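You operate a simulated robot arm through the tools that you are given. There is no shell and no other tool. Be economical: measure what you need, move in short steps, check, and stop when the job is done.

The job below is to be done with a simulated two-armed robot. You get a single attempt, and the scene is never put back.

TASK
Wipe up the spill on the top of the wooden bench with the cloth and put it back.

Only the result counts: the job must be done as asked and must still hold three seconds after the hand-in. Knocking over, shifting, dropping, spilling or breaking anything else fails it. Flat cloth is picked up by pressing the open fingertips on it (5 to 10 N) and closing them slowly along it; thin cloth reads only 2 to 8 mm in the jaws.

THE ROBOT
Two 7-joint arms with four-finger grippers on one trunk, on a base that drives. Base frame: it is fixed to the floor where the robot stands at the start and does not move with it; the origin is under the middle of the robot, x ahead of it, y to its left, z up; the surface under the hand at the start is at about z = 880. Readings come in mm, degrees, newtons and seconds.
The left shoulder is at the start at [40, 181, 1179], the right one opposite. With the tool pointing down near the work surface each hand reaches from about 320 to 840 mm from the robot's upright axis, wherever it stands, measured 20 degrees to its own side. Payload 3.67 kg a hand.
The tool frame of a hand sits at the grasp point between the pads (the TCP): z along the fingers, y along the line on which they close. The tips reach 28 mm beyond it. The gripper opens to 112 mm. The gripper's body begins 73 mm behind the TCP.
Orientation is that of the tool frame in the base frame, as a unit quaternion [w, x, y, z]. With the fingers straight down and closing along the base's y, the tool's x points along the base's -x, its y along +y and its z along -z.

THE INTERFACE
- The arms move only by the tool nudge_tool. It takes "left_targets", "right_targets" or both (then of equal length, played together; a hand with none holds still); each is a list of rows, each a list of 2 entries, a list of its own where there are three numbers: the shift along the tool's x, y, z in mm, then the turn, a rotation vector about the tool's x, y, z in degrees. In form: [[[tx, ty, tz], [wx, wy, wz]], ...]. A call has 1 to 10 rows; each row shifts and turns the commanded pose from where the row before left it, along the tool's axes as they then stand. "left_claw" and "right_claw" are, for a hand that has rows, the gripper command, from -1 (shut) to 1 (fully open), values between in proportion, set as the call begins (left out, the last holds). A row lasts 0.2 s, in which the tool goes at most 50 mm and 8.6 degrees; a call with a longer step from one row to the next is refused whole, and so is a gripper value outside its range. Where a pose cannot be reached the arm comes as near as it can. A force on the tool above 40 N (or 10 N above the force at the start of the call, whichever is more), or a blocked arm, ends the call early, and 0.2 s more pass. Each finger halts on what it meets, pressing with about 40 N; the grip force reading is that of the motor and also rises with nothing between the fingers. The clock runs only during rows and for 0.2 s after the last one: add rows that do not move to give the fingers time. It gives the time, the measured TCP pose, the force on the tool (base axes), the opening and the grip force at its end, in the units of the frame above (readings bear some noise), with the torque about the TCP (base axes, N m) and any sound that the robot's microphone picked up.
- Cameras (640 x 400 px; columns grow to the right, rows downward): "scene" is now at [111.2, -7.2, 1416.1]; the picture's right is [-0.07, -1.00, 0.00], its down [-0.50, 0.03, -0.87] and it looks along [0.87, -0.06, -0.50] (base axes); focal length 268 px, centre (320, 200). "left" rides on the left gripper at [60, 18, -104] in its tool frame; the picture's right is [-0.29, 0.96, 0.00], its down [-0.80, -0.24, -0.55] and it looks along [-0.53, -0.16, 0.83] (tool axes); focal length 234 px, centre (320, 200). "right" rides on the right gripper at [60, -18, -104] in its tool frame; the picture's right is [0.29, 0.96, 0.00], its down [-0.80, 0.24, -0.55] and it looks along [-0.53, 0.16, 0.83] (tool axes); focal length 234 px, centre (320, 200). There is no depth. A picture from a camera that has moved, and an enlarged one, comes with that camera's place and axes in the base frame and with its lens.
- get_image(camera): a new picture of that camera. No time passes.
- lift_body(by): slides the trunk up (or, below 0, down) by that many mm; the arms and the scene camera ride with it, the base frame stays. It gives what a move gives, with no picture.
- base_move(legs): drives the robot by 1 to 6 legs, each [ahead, left, turn to the left] in mm, mm and degrees, along the robot's own axes; the way and the turn of a leg run together, so that a leg with both is an arc; at most 1500 mm and 180 degrees a leg. The arms and the cameras ride along, it lands a little off, and it stops where it bumps. It gives what a move gives.
- pan_tilt(pan, tilt): turns the head with the scene camera to pan (to the left, within 86 degrees either way) and tilt (down, from -29 to 69), counted from straight ahead of the robot. It gives what a move gives.
- inspect(camera, box): a new picture of the part [left, top, right, bottom] of that camera's present view, enlarged. No time passes.
- finish_job(): hands the job in; it is judged then, once.

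Go step by step. Nothing tells you exact positions but the pictures and the camera data: compare them with the known pose of the tool, close in by small moves and look again before you grip or let go. The budget is 120 turns and 108 pictures, counting those below and the enlarged ones. Unless the task says otherwise, let go and move clear before handing in, and close with one line.

The tools are called after "Emit:" as a command line: name --argument value ..., lists and objects as JSON in quotes. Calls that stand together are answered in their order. nudge_tool: Moves the arms, as the interface text tells. Its arguments: {"type":"object","properties":{"left_targets":{"type":"array","items":{"type":"array"}},"left_claw":{"type":"number"},"right_targets":{"type":"array","items":{"type":"array"}},"right_claw":{"type":"number"}},"required":[]} The other tools are called the same way: lift_body (by) slides the trunk up or down; base_move (legs) drives the base; pan_tilt (pan, tilt) turns the head that bears the scene camera; get_image (camera) takes a picture; inspect (camera, box) takes an enlarged picture of a part of a camera's view; finish_job () hands the job in.

At the start:

```text
time: 0.0
left_tool_pos: [507.1, 305.3, 1169.3]
left_ee_rot: [0.0, 0.0, 1.0, 0.0]
left_wrist_force: [-0.4, -0.3, 0.7]
left_moment: [-0.02, -0.01, 0.05]
left_finger_gap: 111.7
left_grasp_force: 0.0
right_tool_pos: [536.8, -242.2, 1094.1]
right_ee_rot: [0.0, 0.0, 1.0, 0.0]
right_wrist_force: [0.2, 0.0, -0.1]
right_moment: [0.04, -0.02, -0.02]
right_finger_gap: 111.9
right_grasp_force: 0.0
trunk travel left (down, up): [-300.0, 214.0]
robot x, y, heading: [-0.6, -1.0, -0.1]
head pan, tilt: [-3.9, 29.8]
```

scene: 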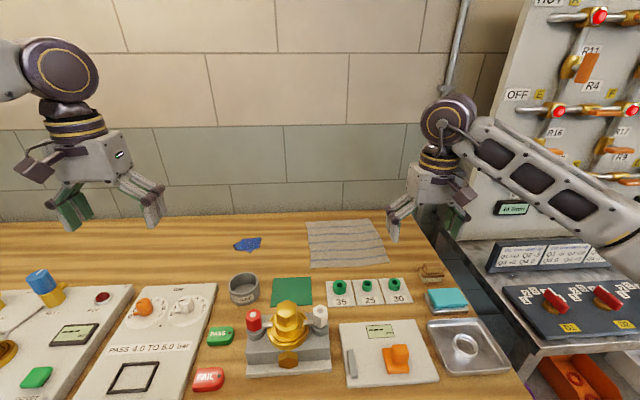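
right: 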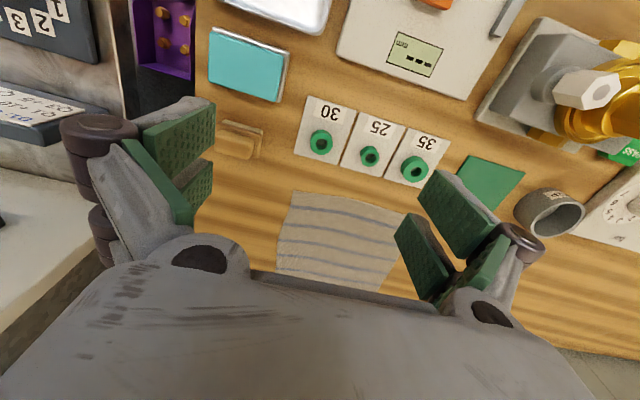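
left: 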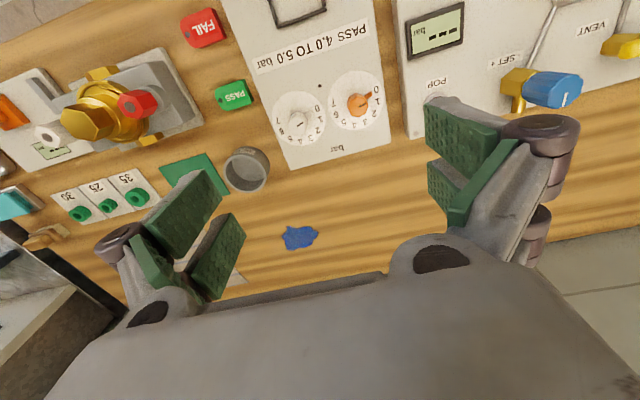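

I see a blue spill at about (784, 174) and a striped grey cloth at about (768, -131) on the bench. I'll look closer at both.

Emit:
inspect --camera "scene" --box '[210, 200, 430, 338]'

Emit:
pan_tilt --pan 0 --tilt 60

Emit:
get_image --camera "scene"

```text
2.90 times, centred on (320, 269) of scene
camera zoom: at [111.2, -7.2, 1416.1], right [-0.07, -1.0, 0.0], down [-0.5, 0.03, -0.87], along [0.87, -0.06, -0.5], focal length 778 px, centre (320, 0)
```

zoom: 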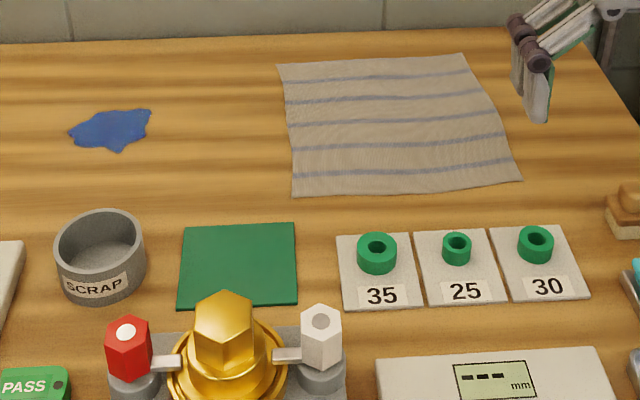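

```text
time: 0.9
left_tool_pos: [506.7, 304.3, 1169.3]
left_ee_rot: [0.0, 0.001, 1.0, 0.0]
left_wrist_force: [0.4, 0.8, 0.3]
left_moment: [-0.01, -0.01, -0.05]
left_finger_gap: 111.9
left_grasp_force: 0.1
right_tool_pos: [537.1, -243.3, 1095.5]
right_ee_rot: [-0.001, 0.0, 1.0, 0.0]
right_wrist_force: [0.3, -0.6, 0.4]
right_moment: [0.0, 0.0, 0.03]
right_finger_gap: 112.1
right_grasp_force: 0.0
trunk travel left (down, up): [-300.0, 214.0]
robot x, y, heading: [2.4, 3.0, -0.0]
head pan, tilt: [0.0, 60.0]
```

```text
103 pictures are left
camera scene: at [87.6, -1.1, 1373.7], right [0.0, -1.0, 0.0], down [-0.87, 0.0, -0.5], along [0.5, 0.0, -0.87], focal length 268 px, centre (320, 200)
```

scene: 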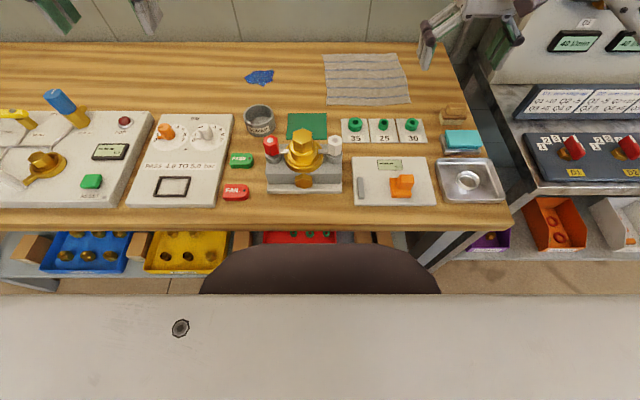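

The spill spans about x 741–818, y 130–215, and the cloth spans x 665–897, y -243…-10. I plan to shift the base left so the right hand covers both, so I'll check that the left side is clear first.

Emit:
pan_tilt --pan 70 --tilt 45

Emit:
get_image --camera "scene"

Emit:
get_image --camera "left"

```text
time: 2.4
left_tool_pos: [506.3, 305.7, 1168.0]
left_ee_rot: [0.001, 0.0, 1.0, 0.0]
left_wrist_force: [-0.1, 0.6, -0.3]
left_moment: [-0.04, 0.0, 0.01]
left_finger_gap: 112.2
left_grasp_force: 0.1
right_tool_pos: [536.2, -241.6, 1094.4]
right_ee_rot: [0.0, 0.0, 1.0, 0.0]
right_wrist_force: [0.4, 0.2, 0.0]
right_moment: [0.01, -0.03, -0.02]
right_finger_gap: 112.5
right_grasp_force: 0.1
trunk travel left (down, up): [-300.0, 214.0]
robot x, y, heading: [0.5, 0.4, -0.1]
head pan, tilt: [70.0, 45.0]
```

```text
102 pictures are left
camera scene: at [48.8, 75.3, 1393.1], right [0.94, -0.34, 0.0], down [-0.24, -0.66, -0.71], along [0.24, 0.66, -0.71], focal length 268 px, centre (320, 200)
```

scene: 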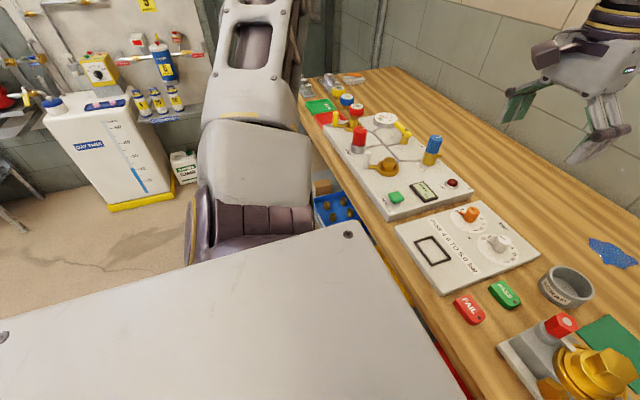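

```text
101 pictures are left
camera left: at [446.4, 321.3, 1272.8], right [0.29, 0.96, 0.0], down [0.8, -0.24, 0.55], along [0.53, -0.16, -0.83], focal length 234 px, centre (320, 200)
```

left: 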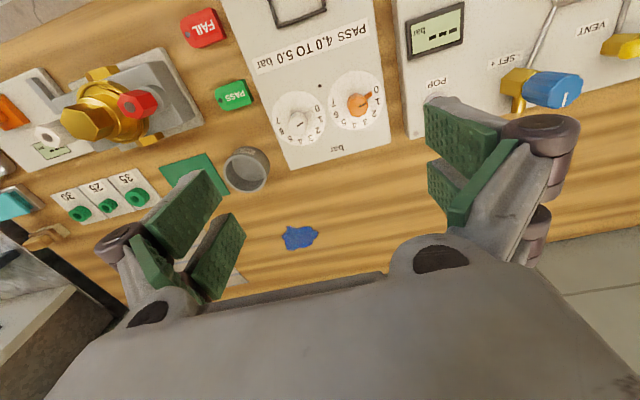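

The left side is free, so I'll drive 200 mm left.

Emit:
base_move --legs '[[0, 200, 0]]'

Emit:
pan_tilt --pan -10 --tilt 36

Emit:
get_image --camera "scene"

```text
time: 4.0
left_tool_pos: [505.3, 504.1, 1169.7]
left_ee_rot: [0.001, -0.001, 1.0, 0.0]
left_wrist_force: [0.3, 0.3, -0.8]
left_moment: [-0.02, 0.04, 0.01]
left_finger_gap: 112.1
left_grasp_force: 0.1
right_tool_pos: [536.4, -43.2, 1093.3]
right_ee_rot: [0.0, 0.0, 1.0, 0.0]
right_wrist_force: [0.9, -0.1, 0.3]
right_moment: [-0.01, 0.02, 0.0]
right_finger_gap: 112.0
right_grasp_force: 0.0
trunk travel left (down, up): [-300.0, 214.0]
robot x, y, heading: [-0.8, 197.0, 0.2]
head pan, tilt: [70.0, 45.0]
```

```text
time: 5.5
left_tool_pos: [506.5, 503.5, 1167.5]
left_ee_rot: [0.0, -0.001, 1.0, 0.0]
left_wrist_force: [0.5, -1.2, -0.1]
left_moment: [0.0, -0.01, -0.06]
left_finger_gap: 111.9
left_grasp_force: 0.0
right_tool_pos: [537.1, -43.2, 1094.5]
right_ee_rot: [0.0, -0.001, 1.0, 0.0]
right_wrist_force: [-0.2, 0.4, 0.1]
right_moment: [-0.01, 0.02, 0.03]
right_finger_gap: 111.9
right_grasp_force: 0.0
trunk travel left (down, up): [-300.0, 214.0]
robot x, y, heading: [1.1, 201.3, -0.1]
head pan, tilt: [-10.0, 36.0]
```

```text
100 pictures are left
camera scene: at [106.9, 182.8, 1406.4], right [-0.17, -0.99, 0.0], down [-0.58, 0.1, -0.81], along [0.8, -0.14, -0.59], focal length 268 px, centre (320, 200)
```

scene: 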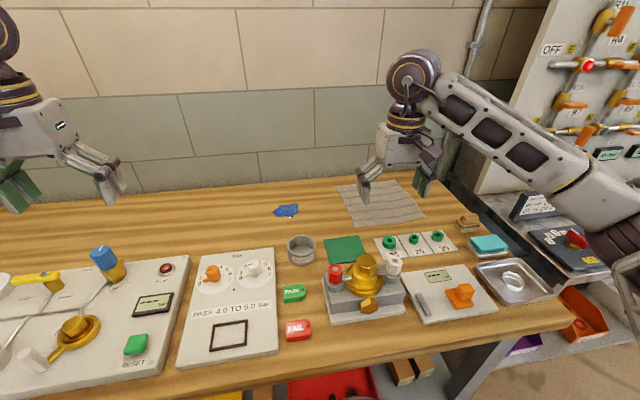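

The move is done. I'll bring the right hand above the left strip of the cloth, around (765, -60, 1000), with the jaws half open.

Emit:
nudge_tool --right_targets '[[[-29, -2, 10], [0, 0, 0]], [[-29, -2, 10], [0, 0, 0]], [[-29, -2, 10], [0, 0, 0]], [[-29, -2, 12], [0, 0, 0]], [[-29, -2, 12], [0, 0, 0]], [[-29, -2, 12], [0, 0, 0]], [[-29, -2, 14], [0, 0, 0]], [[-25, -3, 14], [0, 0, 0]], [[0, 0, 0], [0, 0, 0]]]' --right_claw -0.1

Emit:
get_image --camera "right"

Emit:
get_image --camera "scene"

```text
time: 7.5
left_tool_pos: [505.8, 503.4, 1168.7]
left_ee_rot: [0.0, 0.0, 1.0, 0.0]
left_wrist_force: [-0.8, -0.5, -0.4]
left_moment: [0.04, -0.03, -0.03]
left_finger_gap: 112.1
left_grasp_force: 0.0
right_tool_pos: [765.1, -61.1, 1002.7]
right_ee_rot: [0.0, -0.001, 1.0, 0.0]
right_wrist_force: [-0.3, 0.5, -0.6]
right_moment: [0.0, -0.01, -0.02]
right_finger_gap: 50.4
right_grasp_force: 0.1
trunk travel left (down, up): [-300.0, 214.0]
robot x, y, heading: [0.3, 201.7, 0.1]
head pan, tilt: [-10.0, 36.0]
```

```text
99 pictures are left
camera right: at [705.9, -79.4, 1106.0], right [-0.29, 0.96, 0.0], down [0.8, 0.24, 0.55], along [0.53, 0.16, -0.83], focal length 234 px, centre (320, 200)
```

right: 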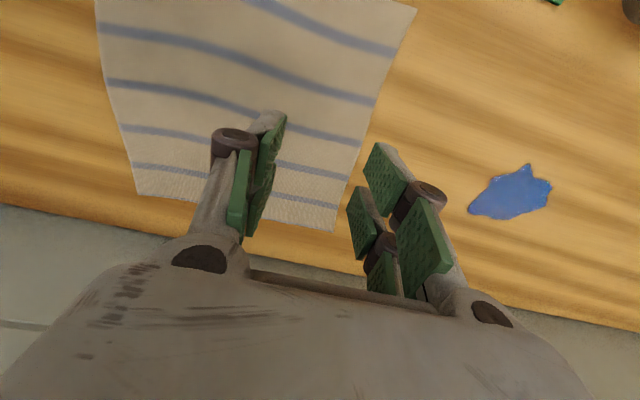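

```text
98 pictures are left
camera scene: at [106.3, 182.3, 1406.5], right [-0.17, -0.99, 0.0], down [-0.58, 0.1, -0.81], along [0.8, -0.14, -0.59], focal length 268 px, centre (320, 200)
```

scene: 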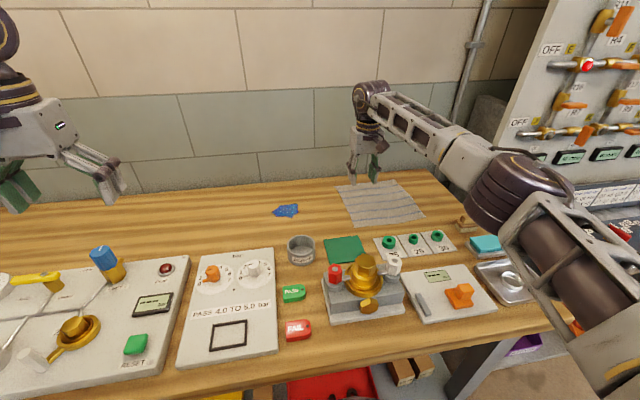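

The picture confirms the positions, with the cloth's left edge at y ≈ -10 and the spill centre at (780, 174). Next I'll lower towards the cloth.

Emit:
nudge_tool --right_targets '[[[-12, 0, 25], [0, 0, 0]], [[0, 0, 25], [0, 0, 0]], [[0, 0, 20], [0, 0, 0]], [[0, 0, 12], [0, 0, 0]], [[0, 0, 5], [0, 0, 0]], [[0, 0, 0], [0, 0, 0]]]'

Emit:
get_image --camera "right"

```text
time: 8.9
left_tool_pos: [506.3, 504.6, 1168.6]
left_ee_rot: [0.001, -0.001, 1.0, -0.001]
left_wrist_force: [-0.5, 0.6, -0.9]
left_moment: [0.03, 0.02, 0.0]
left_finger_gap: 111.8
left_grasp_force: 0.0
right_tool_pos: [776.3, -60.5, 914.2]
right_ee_rot: [0.0, -0.001, 1.0, 0.0]
right_wrist_force: [-0.6, -0.4, 0.1]
right_moment: [-0.02, -0.01, -0.02]
right_finger_gap: 50.4
right_grasp_force: 0.1
trunk travel left (down, up): [-300.0, 214.0]
robot x, y, heading: [-2.3, 201.6, -0.0]
head pan, tilt: [-10.0, 36.0]
```

```text
97 pictures are left
camera right: at [717.7, -78.0, 1018.4], right [-0.29, 0.96, 0.0], down [0.8, 0.24, 0.55], along [0.53, 0.16, -0.83], focal length 234 px, centre (320, 200)
```

right: 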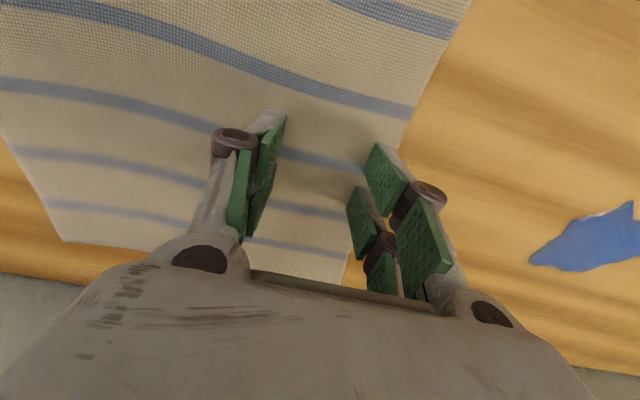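

The +y finger is only about 15 mm inside the cloth edge. I'll shift 18 mm further in, then press lightly.

Emit:
nudge_tool --right_targets '[[[0, -18, 0], [0, 0, 0]], [[0, 0, 3], [0, 0, 0]], [[0, 0, 2], [0, 0, 0]], [[0, 0, 1], [0, 0, 0]], [[0, 0, 0], [0, 0, 0]]]'

```text
time: 10.1
left_tool_pos: [506.3, 504.6, 1168.1]
left_ee_rot: [0.0, -0.001, 1.0, 0.0]
left_wrist_force: [0.4, -0.5, 0.7]
left_moment: [0.02, 0.01, 0.04]
left_finger_gap: 112.0
left_grasp_force: 0.1
right_tool_pos: [776.9, -77.3, 907.5]
right_ee_rot: [0.001, -0.001, 1.0, 0.001]
right_wrist_force: [2.0, -0.2, 5.3]
right_moment: [0.07, 0.01, 0.01]
right_finger_gap: 50.4
right_grasp_force: 0.2
trunk travel left (down, up): [-300.0, 214.0]
robot x, y, heading: [1.0, 196.2, -0.0]
head pan, tilt: [-10.0, 36.0]
```

I read about 5 N of contact. I'll press a touch more and close in small steps.

Emit:
nudge_tool --right_targets '[[[0, 0, 0.8], [0, 0, 0]], [[0, 0, 0], [0, 0, 0]]]' --right_claw -0.25

Emit:
nudge_tool --right_targets '[[[0, 0, 0], [0, 0, 0]], [[0, 0, 0], [0, 0, 0]]]' --right_claw -0.4

Emit:
get_image --camera "right"

```text
time: 10.7
left_tool_pos: [503.9, 505.1, 1169.2]
left_ee_rot: [0.001, -0.001, 1.0, 0.0]
left_wrist_force: [0.9, 0.5, -0.5]
left_moment: [0.0, 0.0, -0.04]
left_finger_gap: 112.0
left_grasp_force: 0.0
right_tool_pos: [776.3, -78.8, 907.9]
right_ee_rot: [0.002, -0.001, 1.0, 0.0]
right_wrist_force: [1.1, 0.4, 14.7]
right_moment: [-0.01, 0.02, -0.01]
right_finger_gap: 41.8
right_grasp_force: 0.2
trunk travel left (down, up): [-300.0, 214.0]
robot x, y, heading: [0.8, 203.0, 0.3]
head pan, tilt: [-10.0, 36.0]
```

```text
time: 11.3
left_tool_pos: [503.5, 505.8, 1169.4]
left_ee_rot: [0.001, -0.001, 1.0, 0.0]
left_wrist_force: [-0.7, 0.8, 0.5]
left_moment: [0.01, 0.01, -0.01]
left_finger_gap: 111.8
left_grasp_force: 0.1
right_tool_pos: [776.5, -77.8, 908.5]
right_ee_rot: [0.002, -0.001, 1.0, 0.0]
right_wrist_force: [0.3, -0.2, 19.7]
right_moment: [0.03, -0.07, -0.03]
right_finger_gap: 34.1
right_grasp_force: 0.0
trunk travel left (down, up): [-300.0, 214.0]
robot x, y, heading: [-0.0, 199.5, 0.0]
head pan, tilt: [-10.0, 36.0]
```

```text
96 pictures are left
camera right: at [716.0, -95.6, 1012.7], right [-0.29, 0.96, 0.0], down [0.8, 0.24, 0.56], along [0.53, 0.16, -0.83], focal length 234 px, centre (320, 200)
```

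right: 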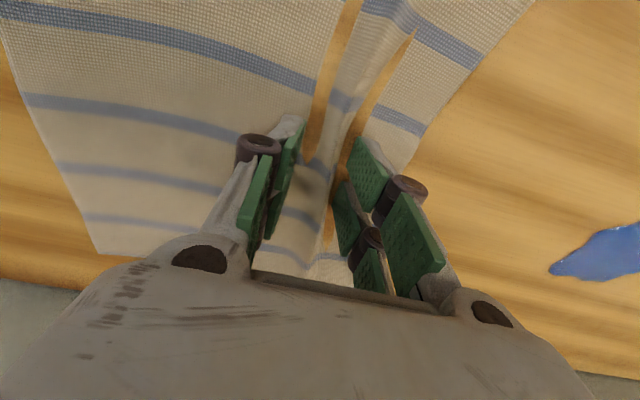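

The ridge is forming between the fingers. The force has risen to 20 N, so I'll ease up slightly while closing further.

Emit:
nudge_tool --right_targets '[[[0, 0, -1.2], [0, 0, 0]], [[0, 0, 0], [0, 0, 0]]]' --right_claw -0.55

Emit:
nudge_tool --right_targets '[[[0, 0, -0.6], [0, 0, 0]], [[0, 0, 0], [0, 0, 0]]]' --right_claw -0.7

Emit:
nudge_tool --right_targets '[[[0, 0, -0.6], [0, 0, 0]], [[0, 0, 0], [0, 0, 0]]]' --right_claw -0.85

Emit:
nudge_tool --right_targets '[[[0, 0, 0], [0, 0, 0]], [[0, 0, 0], [0, 0, 0]], [[0, 0, 0], [0, 0, 0]]]' --right_claw -1

Emit:
get_image --camera "right"

```text
time: 11.9
left_tool_pos: [504.1, 505.1, 1169.8]
left_ee_rot: [0.0, 0.0, 1.0, 0.0]
left_wrist_force: [0.1, -0.5, -0.4]
left_moment: [0.0, -0.02, 0.01]
left_finger_gap: 112.1
left_grasp_force: 0.1
right_tool_pos: [775.8, -79.1, 908.4]
right_ee_rot: [0.001, -0.001, 1.0, 0.0]
right_wrist_force: [-0.3, -0.2, 16.5]
right_moment: [0.01, 0.0, 0.01]
right_finger_gap: 23.8
right_grasp_force: 0.0
trunk travel left (down, up): [-300.0, 214.0]
robot x, y, heading: [1.0, 201.1, 0.2]
head pan, tilt: [-10.0, 36.0]
```

```text
time: 12.5
left_tool_pos: [505.2, 504.5, 1169.0]
left_ee_rot: [0.001, -0.001, 1.0, 0.002]
left_wrist_force: [-0.2, -0.1, 0.0]
left_moment: [-0.02, -0.02, 0.0]
left_finger_gap: 111.9
left_grasp_force: 0.1
right_tool_pos: [775.3, -76.8, 907.3]
right_ee_rot: [0.0, -0.002, 1.0, -0.001]
right_wrist_force: [-1.8, -1.7, 9.5]
right_moment: [0.05, 0.11, 0.04]
right_finger_gap: 15.6
right_grasp_force: 0.0
trunk travel left (down, up): [-300.0, 214.0]
robot x, y, heading: [-0.5, 200.8, -0.2]
head pan, tilt: [-10.0, 36.0]
```

```text
time: 13.1
left_tool_pos: [506.2, 504.3, 1169.1]
left_ee_rot: [0.0, -0.001, 1.0, 0.0]
left_wrist_force: [0.5, -0.3, 0.8]
left_moment: [-0.01, 0.0, 0.0]
left_finger_gap: 112.0
left_grasp_force: 0.0
right_tool_pos: [776.6, -76.9, 908.4]
right_ee_rot: [-0.001, -0.001, 1.0, 0.0]
right_wrist_force: [0.0, 0.4, 0.5]
right_moment: [0.01, 0.0, 0.01]
right_finger_gap: 8.4
right_grasp_force: 0.0
trunk travel left (down, up): [-300.0, 214.0]
robot x, y, heading: [-1.2, 199.0, 0.1]
head pan, tilt: [-10.0, 36.0]
```

```text
time: 13.9
left_tool_pos: [506.0, 505.6, 1169.0]
left_ee_rot: [0.0, -0.001, 1.0, 0.0]
left_wrist_force: [0.4, -0.4, 0.4]
left_moment: [0.0, -0.03, -0.02]
left_finger_gap: 112.1
left_grasp_force: 0.1
right_tool_pos: [777.5, -77.0, 908.6]
right_ee_rot: [-0.001, -0.001, 1.0, -0.001]
right_wrist_force: [0.4, 1.3, -6.1]
right_moment: [-0.01, 0.03, 0.03]
right_finger_gap: 3.2
right_grasp_force: 35.1
trunk travel left (down, up): [-300.0, 214.0]
robot x, y, heading: [-0.0, 198.0, -0.2]
head pan, tilt: [-10.0, 36.0]
```

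```text
95 pictures are left
camera right: at [717.7, -95.8, 1013.3], right [-0.29, 0.96, 0.0], down [0.8, 0.24, 0.55], along [0.53, 0.16, -0.83], focal length 234 px, centre (320, 200)
```

right: 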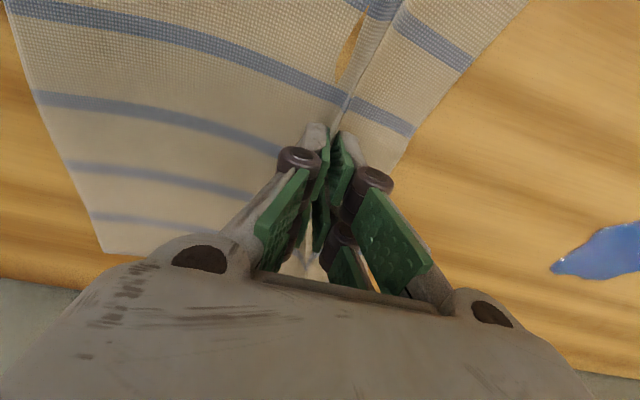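

The grip reads 3.2 mm, so the cloth is held. I'll lift it a little and drag it left toward the spill's right edge.

Emit:
nudge_tool --right_targets '[[[0, 0, -8], [0, 0, 0]], [[0, 15, 0], [0, 0, 0]], [[0, 20, 0], [0, 0, 0]], [[0, 20, 0], [0, 0, 0]], [[0, 0, 0], [0, 0, 0]]]'

Emit:
get_image --camera "right"

Emit:
inspect --camera "scene" --box '[240, 130, 460, 268]'

```text
time: 15.1
left_tool_pos: [506.2, 505.0, 1168.8]
left_ee_rot: [0.0, -0.002, 1.0, 0.0]
left_wrist_force: [0.1, 0.5, 1.6]
left_moment: [0.0, 0.0, 0.02]
left_finger_gap: 111.9
left_grasp_force: 0.1
right_tool_pos: [776.1, -22.7, 914.8]
right_ee_rot: [0.0, 0.0, 1.0, 0.001]
right_wrist_force: [-0.1, -0.3, -0.5]
right_moment: [0.0, 0.0, 0.03]
right_finger_gap: 1.7
right_grasp_force: 38.4
trunk travel left (down, up): [-300.0, 214.0]
robot x, y, heading: [-0.4, 198.2, 0.2]
head pan, tilt: [-10.0, 36.0]
```

```text
94 pictures are left
camera right: at [717.6, -41.0, 1019.6], right [-0.29, 0.96, 0.0], down [0.8, 0.24, 0.55], along [0.53, 0.16, -0.83], focal length 234 px, centre (320, 200)
```

right: 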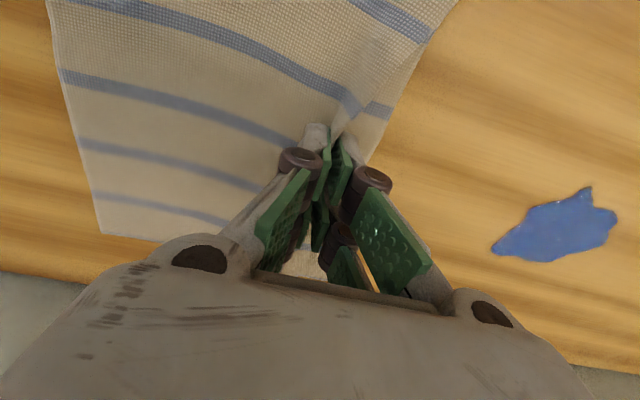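

```text
2.90 times, centred on (350, 199) of scene
camera zoom: at [106.7, 182.4, 1406.4], right [-0.17, -0.99, 0.0], down [-0.58, 0.1, -0.81], along [0.8, -0.14, -0.59], focal length 778 px, centre (233, 203)
```

zoom: 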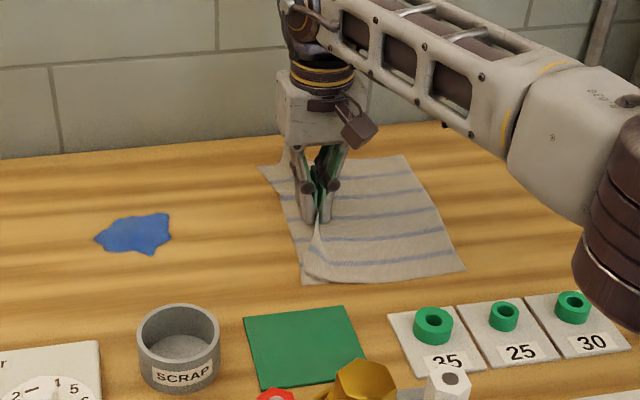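

The cloth is following the hand. I'll go on dragging toward the spill.

Emit:
nudge_tool --right_targets '[[[0, 20, 0], [0, 0, 0]], [[0, 20, 0], [0, 0, 0]], [[0, 20, 0], [0, 0, 0]], [[0, 20, 0], [0, 0, 0]], [[0, 20, 0], [0, 0, 0]], [[0, 20, 0], [0, 0, 0]], [[0, 0, 0], [0, 0, 0]]]'

Emit:
get_image --camera "right"

Emit:
inspect --camera "scene" --box '[240, 130, 460, 268]'

```text
time: 16.7
left_tool_pos: [505.9, 503.6, 1170.0]
left_ee_rot: [0.0, -0.001, 1.0, 0.0]
left_wrist_force: [0.5, -0.6, 0.2]
left_moment: [0.03, -0.02, 0.01]
left_finger_gap: 112.0
left_grasp_force: 0.1
right_tool_pos: [777.2, 95.3, 915.7]
right_ee_rot: [0.0, -0.002, 1.0, 0.0]
right_wrist_force: [0.4, 1.1, -2.5]
right_moment: [0.05, 0.05, 0.01]
right_finger_gap: 2.8
right_grasp_force: 37.2
trunk travel left (down, up): [-300.0, 214.0]
robot x, y, heading: [1.4, 197.2, 0.1]
head pan, tilt: [-10.0, 36.0]
```

```text
92 pictures are left
camera right: at [717.3, 77.8, 1020.8], right [-0.29, 0.96, 0.0], down [0.8, 0.24, 0.55], along [0.53, 0.16, -0.83], focal length 234 px, centre (320, 200)
```

right: 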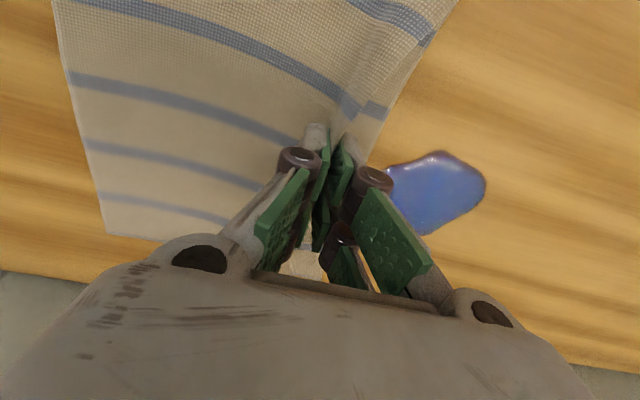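

```text
2.90 times, centred on (350, 199) of scene
camera zoom: at [106.7, 182.0, 1406.4], right [-0.17, -0.99, 0.0], down [-0.58, 0.1, -0.81], along [0.8, -0.14, -0.59], focal length 778 px, centre (233, 203)
```

zoom: 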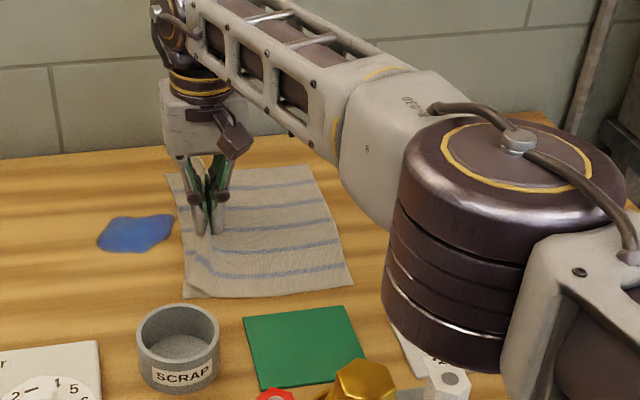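

The cloth drags neatly and now touches the spill. I'll lower to press lightly before wiping through it.

Emit:
nudge_tool --right_targets '[[[0, 0, 5], [0, 0, 0]], [[0, 0, 2], [0, 0, 0]], [[0, 0, 1], [0, 0, 0]], [[0, 0, 0], [0, 0, 0]]]'

```text
time: 17.7
left_tool_pos: [506.2, 504.4, 1168.8]
left_ee_rot: [0.0, -0.001, 1.0, 0.0]
left_wrist_force: [0.8, -0.3, 0.1]
left_moment: [0.0, -0.01, 0.0]
left_finger_gap: 112.1
left_grasp_force: 0.1
right_tool_pos: [776.8, 98.0, 909.2]
right_ee_rot: [-0.001, 0.0, 1.0, 0.0]
right_wrist_force: [-0.2, -0.8, 0.1]
right_moment: [-0.02, 0.03, 0.01]
right_finger_gap: 3.7
right_grasp_force: 37.8
trunk travel left (down, up): [-300.0, 214.0]
robot x, y, heading: [0.0, 196.0, 0.1]
head pan, tilt: [-10.0, 36.0]
```

Emit:
nudge_tool --right_targets '[[[0, 0, 1.5], [0, 0, 0]], [[0, 0, 1], [0, 0, 0]], [[0, 0, 0], [0, 0, 0]]]'

```text
time: 18.5
left_tool_pos: [506.3, 504.7, 1169.5]
left_ee_rot: [0.0, -0.001, 1.0, 0.0]
left_wrist_force: [-0.5, -0.4, -0.7]
left_moment: [-0.04, 0.01, 0.0]
left_finger_gap: 112.2
left_grasp_force: 0.1
right_tool_pos: [775.4, 98.0, 907.8]
right_ee_rot: [0.001, -0.001, 1.0, 0.0]
right_wrist_force: [1.9, 1.2, 24.7]
right_moment: [-0.18, -0.02, 0.02]
right_finger_gap: 2.5
right_grasp_force: 42.5
trunk travel left (down, up): [-300.0, 214.0]
robot x, y, heading: [-1.9, 197.7, 0.2]
head pan, tilt: [-10.0, 36.0]
```

That gives 25 N, so I'll ease back to about 10 N and wipe left through the spill.

Emit:
nudge_tool --right_targets '[[[0, 0, -1.2], [0, 0, 0]], [[0, 12, 0], [0, 0, 0]], [[0, 15, 0], [0, 0, 0]], [[0, 15, 0], [0, 0, 0]], [[0, 15, 0], [0, 0, 0]], [[0, 15, 0], [0, 0, 0]], [[0, 15, 0], [0, 0, 0]], [[0, 15, 0], [0, 0, 0]], [[0, 0, 0], [0, 0, 0]]]'

Emit:
get_image --camera "right"

Emit:
inspect --camera "scene" --box '[210, 130, 430, 268]'

```text
time: 20.5
left_tool_pos: [505.0, 504.4, 1170.5]
left_ee_rot: [0.001, -0.001, 1.0, 0.001]
left_wrist_force: [-0.6, 0.0, 0.9]
left_moment: [-0.01, 0.0, -0.01]
left_finger_gap: 112.4
left_grasp_force: 0.0
right_tool_pos: [747.1, 191.2, 908.2]
right_ee_rot: [0.001, -0.002, 1.0, 0.0]
right_wrist_force: [3.7, -0.6, 32.7]
right_moment: [0.29, -0.34, -0.12]
right_finger_gap: 1.1
right_grasp_force: 35.9
right hand out of reach, approached as far as the arm can: row 2, 4, 6, 7, 8
trunk travel left (down, up): [-300.0, 214.0]
robot x, y, heading: [-2.8, 200.7, 0.1]
head pan, tilt: [-10.0, 36.0]
```

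```text
90 pictures are left
camera right: at [688.7, 171.7, 1011.6], right [-0.29, 0.96, 0.0], down [0.8, 0.24, 0.56], along [0.53, 0.16, -0.83], focal length 234 px, centre (320, 200)
```

right: 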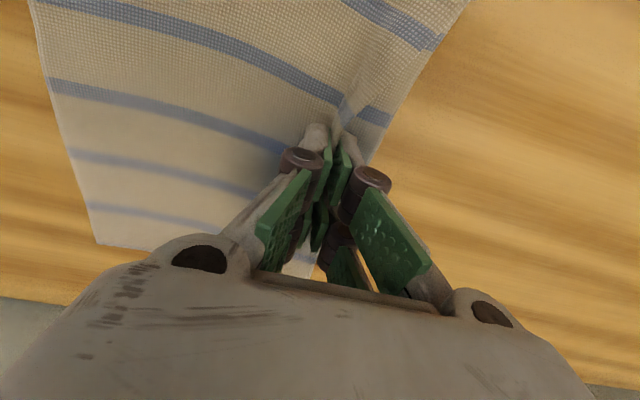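

```text
2.90 times, centred on (320, 199) of scene
camera zoom: at [105.1, 182.9, 1406.6], right [-0.17, -0.99, 0.0], down [-0.58, 0.1, -0.81], along [0.8, -0.14, -0.59], focal length 778 px, centre (320, 203)
```

zoom: 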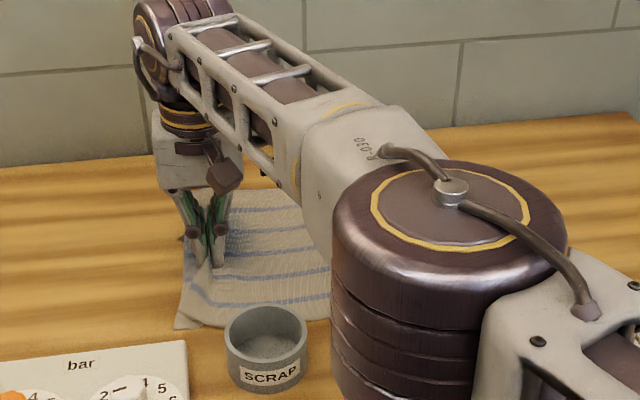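

The arm ran to the edge of its reach, which pulled x back to 747. I'll ease up and return a little right and forward, away from the SCRAP cup.

Emit:
nudge_tool --right_targets '[[[0, 0, -8], [0, 0, 0]], [[0, 0, -15], [0, 0, 0]], [[0, 0, -15], [0, 0, 0]], [[0, 0, 0], [0, 0, 0]]]'

Emit:
inspect --camera "scene" --box '[210, 130, 430, 268]'

Emit:
get_image --camera "left"

```text
time: 21.5
left_tool_pos: [506.2, 505.2, 1169.0]
left_ee_rot: [0.0, 0.0, 1.0, 0.0]
left_wrist_force: [-0.1, -0.4, -0.3]
left_moment: [0.0, -0.01, 0.02]
left_finger_gap: 112.0
left_grasp_force: 0.1
right_tool_pos: [750.9, 190.3, 944.4]
right_ee_rot: [-0.001, -0.001, 1.0, 0.0]
right_wrist_force: [0.4, 0.6, 0.1]
right_moment: [0.04, 0.02, 0.0]
right_finger_gap: 1.6
right_grasp_force: 38.2
trunk travel left (down, up): [-300.0, 214.0]
robot x, y, heading: [0.9, 201.3, 0.6]
head pan, tilt: [-10.0, 36.0]
```

```text
2.90 times, centred on (320, 199) of scene
camera zoom: at [107.0, 183.0, 1406.4], right [-0.17, -0.99, 0.0], down [-0.58, 0.1, -0.81], along [0.8, -0.14, -0.59], focal length 778 px, centre (320, 203)
```

zoom: 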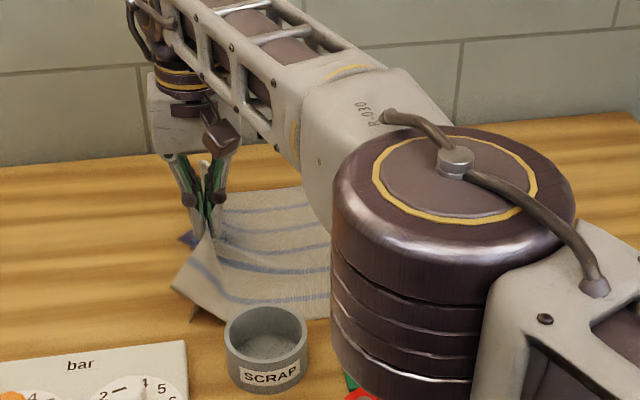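

```text
87 pictures are left
camera left: at [445.7, 521.0, 1272.8], right [0.29, 0.96, 0.0], down [0.8, -0.24, 0.55], along [0.53, -0.16, -0.83], focal length 234 px, centre (320, 200)
```

left: 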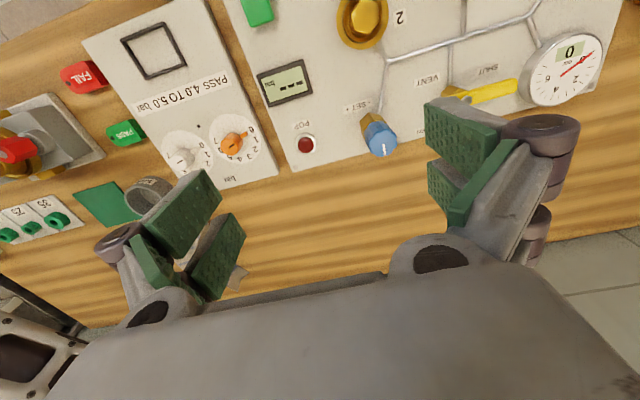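

A bit of blue remains on the far side. I'll lift the cloth clear to see the remainder, then shift the base for reach.

Emit:
nudge_tool --right_targets '[[[0, -5, -25], [0, 0, 0]], [[0, -5, -30], [0, 0, 0]], [[0, -5, -35], [0, 0, 0]], [[0, -5, -35], [0, 0, 0]], [[0, 0, -35], [0, 0, 0]], [[0, 0, -35], [0, 0, 0]], [[0, 0, -35], [0, 0, 0]], [[0, 0, 0], [0, 0, 0]]]'

Emit:
get_image --camera "right"

Emit:
get_image --camera "scene"

```text
time: 23.3
left_tool_pos: [505.6, 505.6, 1170.0]
left_ee_rot: [0.0, -0.001, 1.0, -0.001]
left_wrist_force: [0.2, 0.2, -0.4]
left_moment: [-0.02, 0.01, 0.0]
left_finger_gap: 111.9
left_grasp_force: 0.1
right_tool_pos: [731.9, 159.2, 1153.9]
right_ee_rot: [0.0, -0.001, 1.0, -0.001]
right_wrist_force: [0.0, 0.9, 1.8]
right_moment: [-0.06, 0.04, -0.01]
right_finger_gap: 2.0
right_grasp_force: 37.0
right hand out of reach, approached as far as the arm can: row 1, 5, 6, 7
trunk travel left (down, up): [-300.0, 214.0]
robot x, y, heading: [0.6, 195.2, -0.0]
head pan, tilt: [-10.0, 36.0]
```

```text
86 pictures are left
camera right: at [672.7, 140.5, 1259.4], right [-0.29, 0.96, 0.0], down [0.8, 0.24, 0.55], along [0.53, 0.16, -0.83], focal length 234 px, centre (320, 200)
```

right: 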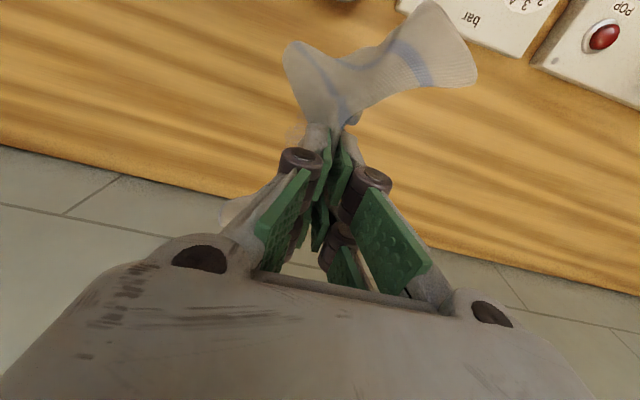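

```text
85 pictures are left
camera scene: at [106.7, 184.4, 1406.4], right [-0.17, -0.99, 0.0], down [-0.58, 0.1, -0.81], along [0.8, -0.14, -0.59], focal length 268 px, centre (320, 200)
```

scene: 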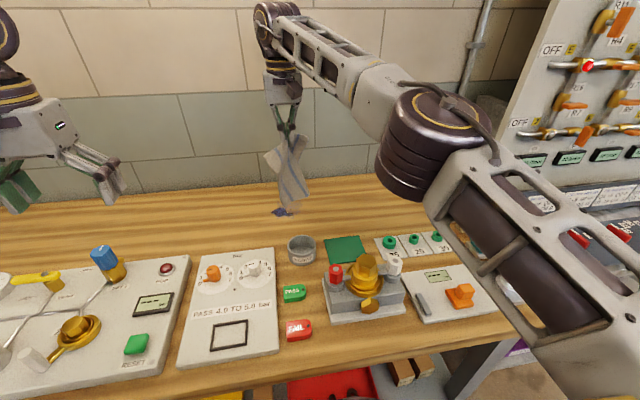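

Some blue still shows at about (283, 211). I'll drive 170 mm left with the cloth lifted, then look.

Emit:
base_move --legs '[[0, 170, 0]]'

Emit:
inspect --camera "scene" --box '[210, 130, 430, 268]'

Emit:
get_image --camera "right"

```text
time: 24.8
left_tool_pos: [505.4, 674.3, 1169.3]
left_ee_rot: [0.001, -0.001, 1.0, 0.001]
left_wrist_force: [0.3, 0.2, 0.9]
left_moment: [0.03, 0.0, 0.02]
left_finger_gap: 111.8
left_grasp_force: 0.1
right_tool_pos: [731.1, 329.1, 1155.2]
right_ee_rot: [0.001, -0.001, 1.0, 0.0]
right_wrist_force: [-0.5, 0.8, -0.9]
right_moment: [-0.03, -0.05, 0.02]
right_finger_gap: 4.1
right_grasp_force: 45.4
trunk travel left (down, up): [-300.0, 214.0]
robot x, y, heading: [1.6, 372.2, 0.0]
head pan, tilt: [-10.0, 36.0]
```

```text
2.90 times, centred on (320, 199) of scene
camera zoom: at [106.4, 354.0, 1406.4], right [-0.17, -0.99, 0.0], down [-0.58, 0.1, -0.81], along [0.8, -0.14, -0.59], focal length 778 px, centre (320, 203)
```

zoom: 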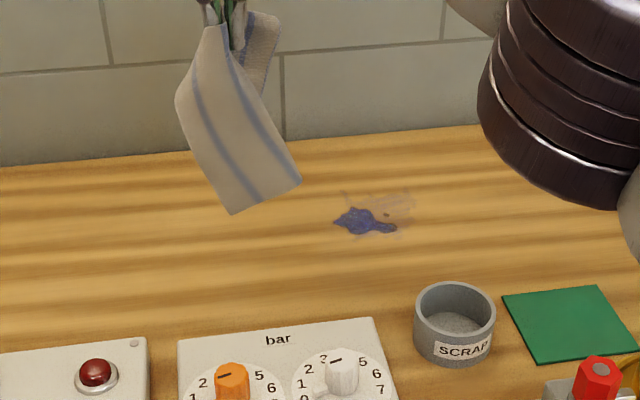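

```text
83 pictures are left
camera right: at [672.7, 310.4, 1259.3], right [-0.29, 0.96, 0.0], down [0.8, 0.24, 0.55], along [0.53, 0.16, -0.83], focal length 234 px, centre (320, 200)
```

right: 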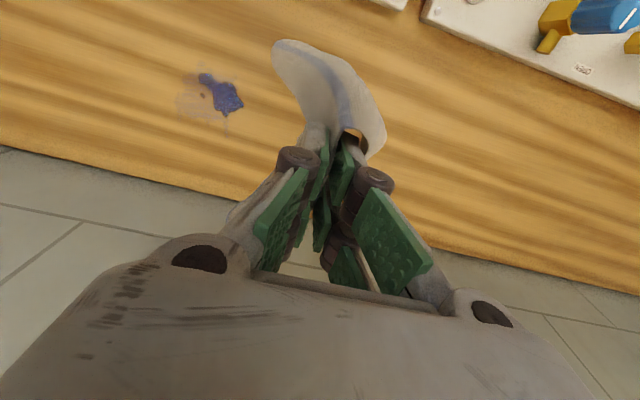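

About a third of the blue remains, at x 765–800 and y 146–218, with a faint smear out to y 130. I'll bring the cloth back to the right and lower it while moving left, so it trails flat.

Emit:
nudge_tool --right_targets '[[[-5, -30, 0], [0, 0, 0]], [[-5, -32, 0], [0, 0, 0]], [[-5, -32, 4], [0, 0, 0]], [[-5, -32, 6], [0, 0, 0]], [[-5, -32, 8], [0, 0, 0]], [[-5, -32, 8], [0, 0, 0]], [[-5, -32, 8], [0, 0, 0]], [[-4, -32, 8], [0, 0, 0]], [[0, -25, 0], [0, 0, 0]], [[0, 0, 0], [0, 0, 0]]]'

Emit:
get_image --camera "scene"

```text
time: 27.0
left_tool_pos: [506.0, 676.5, 1168.8]
left_ee_rot: [0.001, -0.001, 1.0, 0.001]
left_wrist_force: [0.2, 0.3, 0.4]
left_moment: [0.01, 0.02, 0.04]
left_finger_gap: 112.2
left_grasp_force: 0.1
right_tool_pos: [767.5, 46.3, 1111.0]
right_ee_rot: [0.002, 0.0, 1.0, -0.001]
right_wrist_force: [0.9, -1.2, -0.2]
right_moment: [0.1, 0.0, -0.02]
right_finger_gap: 1.5
right_grasp_force: 36.0
right hand out of reach, approached as far as the arm can: row 9
trunk travel left (down, up): [-300.0, 214.0]
robot x, y, heading: [-3.4, 370.6, 0.2]
head pan, tilt: [-10.0, 36.0]
```

```text
82 pictures are left
camera scene: at [106.6, 355.3, 1406.4], right [-0.17, -0.99, 0.0], down [-0.58, 0.1, -0.81], along [0.8, -0.14, -0.59], focal length 268 px, centre (320, 200)
```

scene: 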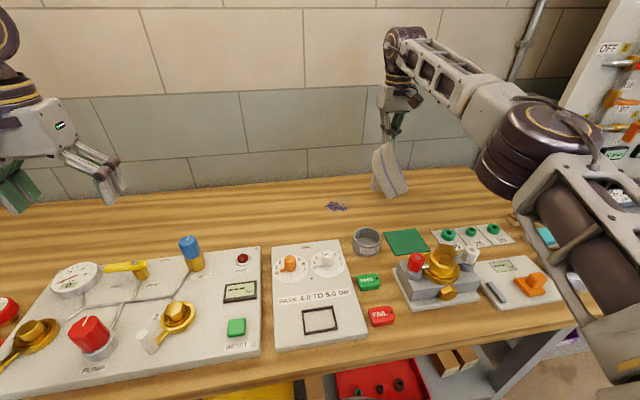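

The hand and the hanging cloth are clear of everything. I'll descend while moving left.

Emit:
nudge_tool --right_targets '[[[0, 4, 22], [0, 0, 0]], [[0, 9, 22], [0, 0, 0]], [[0, 9, 22], [0, 0, 0]], [[-1, 9, 22], [0, 0, 0]], [[-1, 9, 22], [0, 0, 0]], [[-1, 9, 22], [0, 0, 0]], [[-1, 10, 22], [0, 0, 0]], [[-1, 10, 22], [0, 0, 0]], [[-1, 8, 20], [0, 0, 0]], [[0, 0, 0], [0, 0, 0]]]'

Emit:
get_image --camera "right"

Emit:
inspect --camera "scene" --box '[270, 130, 490, 268]'

```text
time: 29.2
left_tool_pos: [505.5, 677.5, 1169.0]
left_ee_rot: [-0.001, 0.0, 1.0, 0.0]
left_wrist_force: [0.3, -0.1, 0.3]
left_moment: [0.0, -0.01, 0.02]
left_finger_gap: 112.0
left_grasp_force: 0.1
right_tool_pos: [773.7, 124.1, 916.1]
right_ee_rot: [-0.001, -0.001, 1.0, 0.0]
right_wrist_force: [-1.0, -0.8, 3.4]
right_moment: [-0.17, -0.07, 0.0]
right_finger_gap: 1.3
right_grasp_force: 37.2
trunk travel left (down, up): [-300.0, 214.0]
robot x, y, heading: [-2.1, 371.7, -0.1]
head pan, tilt: [-10.0, 36.0]
```

```text
81 pictures are left
camera right: at [714.0, 104.9, 1020.5], right [-0.29, 0.96, 0.0], down [0.8, 0.24, 0.55], along [0.53, 0.16, -0.83], focal length 234 px, centre (320, 200)
```

right: 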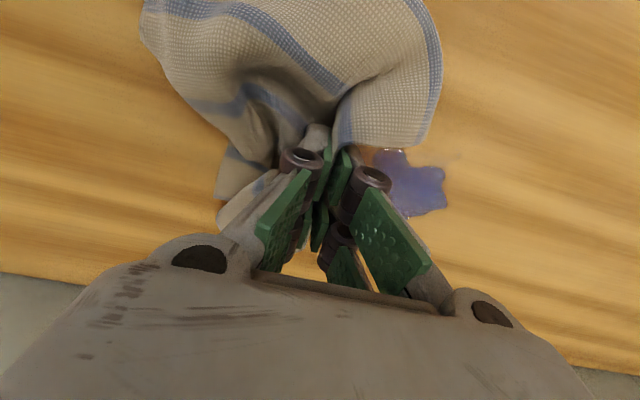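

```text
2.90 times, centred on (380, 199) of scene
camera zoom: at [106.4, 354.5, 1406.4], right [-0.17, -0.99, 0.0], down [-0.58, 0.1, -0.81], along [0.8, -0.14, -0.59], focal length 778 px, centre (146, 203)
```

zoom: 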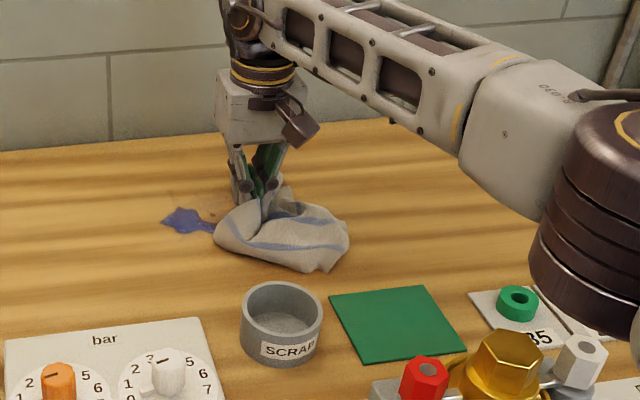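

The cloth sits right beside the remaining spill. I'll press down and wipe left through it.

Emit:
nudge_tool --right_targets '[[[-6, 0, 3], [0, 0, 0]], [[0, 12, 2], [0, 0, 0]], [[0, 14, 0], [0, 0, 0]], [[0, 14, 0], [0, 0, 0]], [[0, 14, 0], [0, 0, 0]], [[0, 14, 0], [0, 0, 0]], [[0, 14, 0], [0, 0, 0]], [[0, 14, 0], [0, 0, 0]], [[0, 14, 0], [0, 0, 0]], [[0, 0, 0], [0, 0, 0]]]'

Emit:
get_image --camera "right"

Emit:
inspect --camera "scene" --box '[240, 130, 460, 268]'

```text
time: 31.4
left_tool_pos: [505.4, 677.5, 1168.8]
left_ee_rot: [0.0, -0.001, 1.0, 0.001]
left_wrist_force: [-0.4, 0.4, -0.3]
left_moment: [0.0, -0.02, -0.04]
left_finger_gap: 111.9
left_grasp_force: 0.1
right_tool_pos: [778.0, 232.4, 910.5]
right_ee_rot: [0.0, 0.0, 1.0, 0.0]
right_wrist_force: [-0.5, 0.0, -0.9]
right_moment: [0.02, -0.03, -0.02]
right_finger_gap: 4.3
right_grasp_force: 40.6
trunk travel left (down, up): [-300.0, 214.0]
robot x, y, heading: [-3.8, 367.8, 0.1]
head pan, tilt: [-10.0, 36.0]
```

```text
79 pictures are left
camera right: at [719.4, 214.8, 1014.7], right [-0.29, 0.96, 0.0], down [0.8, 0.24, 0.55], along [0.53, 0.16, -0.83], focal length 234 px, centre (320, 200)
```

right: 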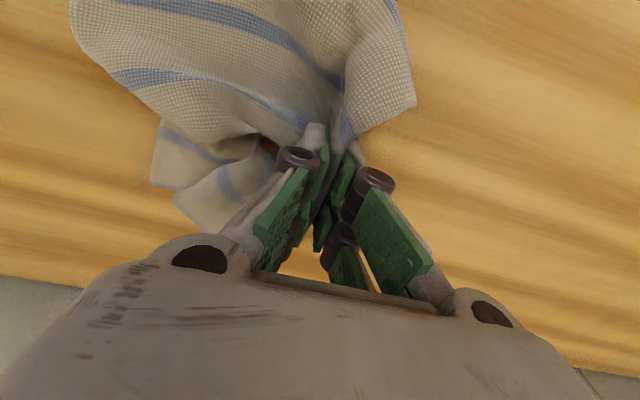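

```text
2.90 times, centred on (350, 199) of scene
camera zoom: at [106.2, 354.5, 1406.4], right [-0.17, -0.99, 0.0], down [-0.58, 0.1, -0.81], along [0.8, -0.14, -0.59], focal length 778 px, centre (233, 203)
```

zoom: 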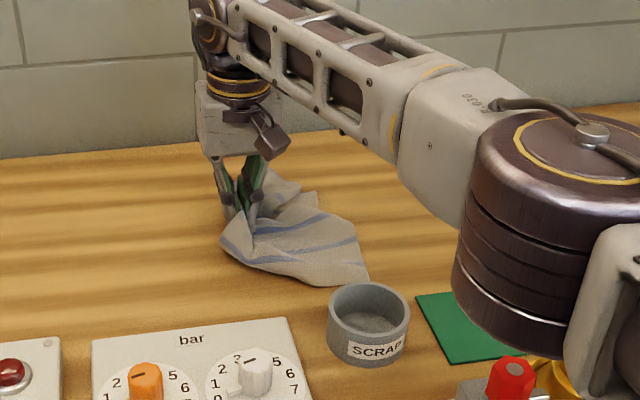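

No blue shows outside the cloth now. I'll press a little more and scrub back right and left across the area.

Emit:
nudge_tool --right_targets '[[[0, 0, 1.5], [0, 0, 0]], [[-4, -14, 0], [0, 0, 0]], [[-4, -14, 0], [0, 0, 0]], [[-2, -14, 0], [0, 0, 0]], [[0, -14, 0], [0, 0, 0]], [[0, -14, 0], [0, 0, 0]], [[0, -14, 0], [0, 0, 0]], [[0, -8, 0], [0, 0, 0]], [[0, 0, 0], [0, 0, 0]]]'

Emit:
nudge_tool --right_targets '[[[12, 0, 0], [0, 0, 0]], [[12, 0, 0], [0, 0, 0]], [[0, 14, 0], [0, 0, 0]], [[0, 14, 0], [0, 0, 0]], [[0, 14, 0], [0, 0, 0]], [[0, 14, 0], [0, 0, 0]], [[0, 14, 0], [0, 0, 0]], [[0, 14, 0], [0, 0, 0]], [[0, 14, 0], [0, 0, 0]], [[0, 0, 0], [0, 0, 0]]]'

Emit:
get_image --camera "right"

Emit:
inspect --camera "scene" --box '[240, 130, 460, 268]'

```text
time: 33.4
left_tool_pos: [504.9, 676.8, 1169.7]
left_ee_rot: [0.0, -0.001, 1.0, 0.0]
left_wrist_force: [0.0, 0.4, -0.8]
left_moment: [0.02, -0.01, -0.04]
left_finger_gap: 112.0
left_grasp_force: 0.1
right_tool_pos: [788.5, 140.8, 909.2]
right_ee_rot: [0.0, -0.001, 1.0, 0.001]
right_wrist_force: [0.8, 0.6, -1.4]
right_moment: [0.09, 0.0, -0.03]
right_finger_gap: 4.2
right_grasp_force: 42.0
trunk travel left (down, up): [-300.0, 214.0]
robot x, y, heading: [-2.0, 364.5, 0.1]
head pan, tilt: [-10.0, 36.0]
```

```text
time: 35.6
left_tool_pos: [504.8, 675.8, 1170.4]
left_ee_rot: [0.0, 0.0, 1.0, 0.0]
left_wrist_force: [-0.4, -0.2, 0.5]
left_moment: [0.03, -0.04, -0.02]
left_finger_gap: 111.9
left_grasp_force: 0.1
right_tool_pos: [763.5, 239.4, 909.3]
right_ee_rot: [0.0, -0.001, 1.0, 0.0]
right_wrist_force: [-0.5, -0.4, 0.2]
right_moment: [-0.03, -0.01, -0.01]
right_finger_gap: 3.7
right_grasp_force: 38.5
trunk travel left (down, up): [-300.0, 214.0]
robot x, y, heading: [1.1, 369.1, 0.1]
head pan, tilt: [-10.0, 36.0]
```

```text
77 pictures are left
camera right: at [705.4, 221.8, 1013.4], right [-0.29, 0.96, 0.0], down [0.8, 0.24, 0.55], along [0.53, 0.16, -0.83], focal length 234 px, centre (320, 200)
```

right: 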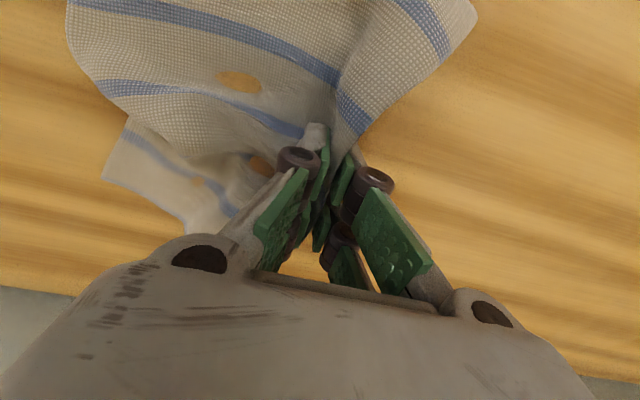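

```text
2.90 times, centred on (350, 199) of scene
camera zoom: at [106.4, 354.5, 1406.4], right [-0.17, -0.99, 0.0], down [-0.58, 0.1, -0.81], along [0.8, -0.14, -0.59], focal length 778 px, centre (233, 203)
```

zoom: 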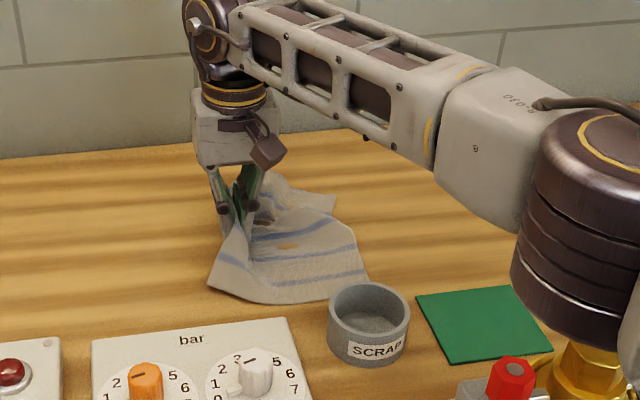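

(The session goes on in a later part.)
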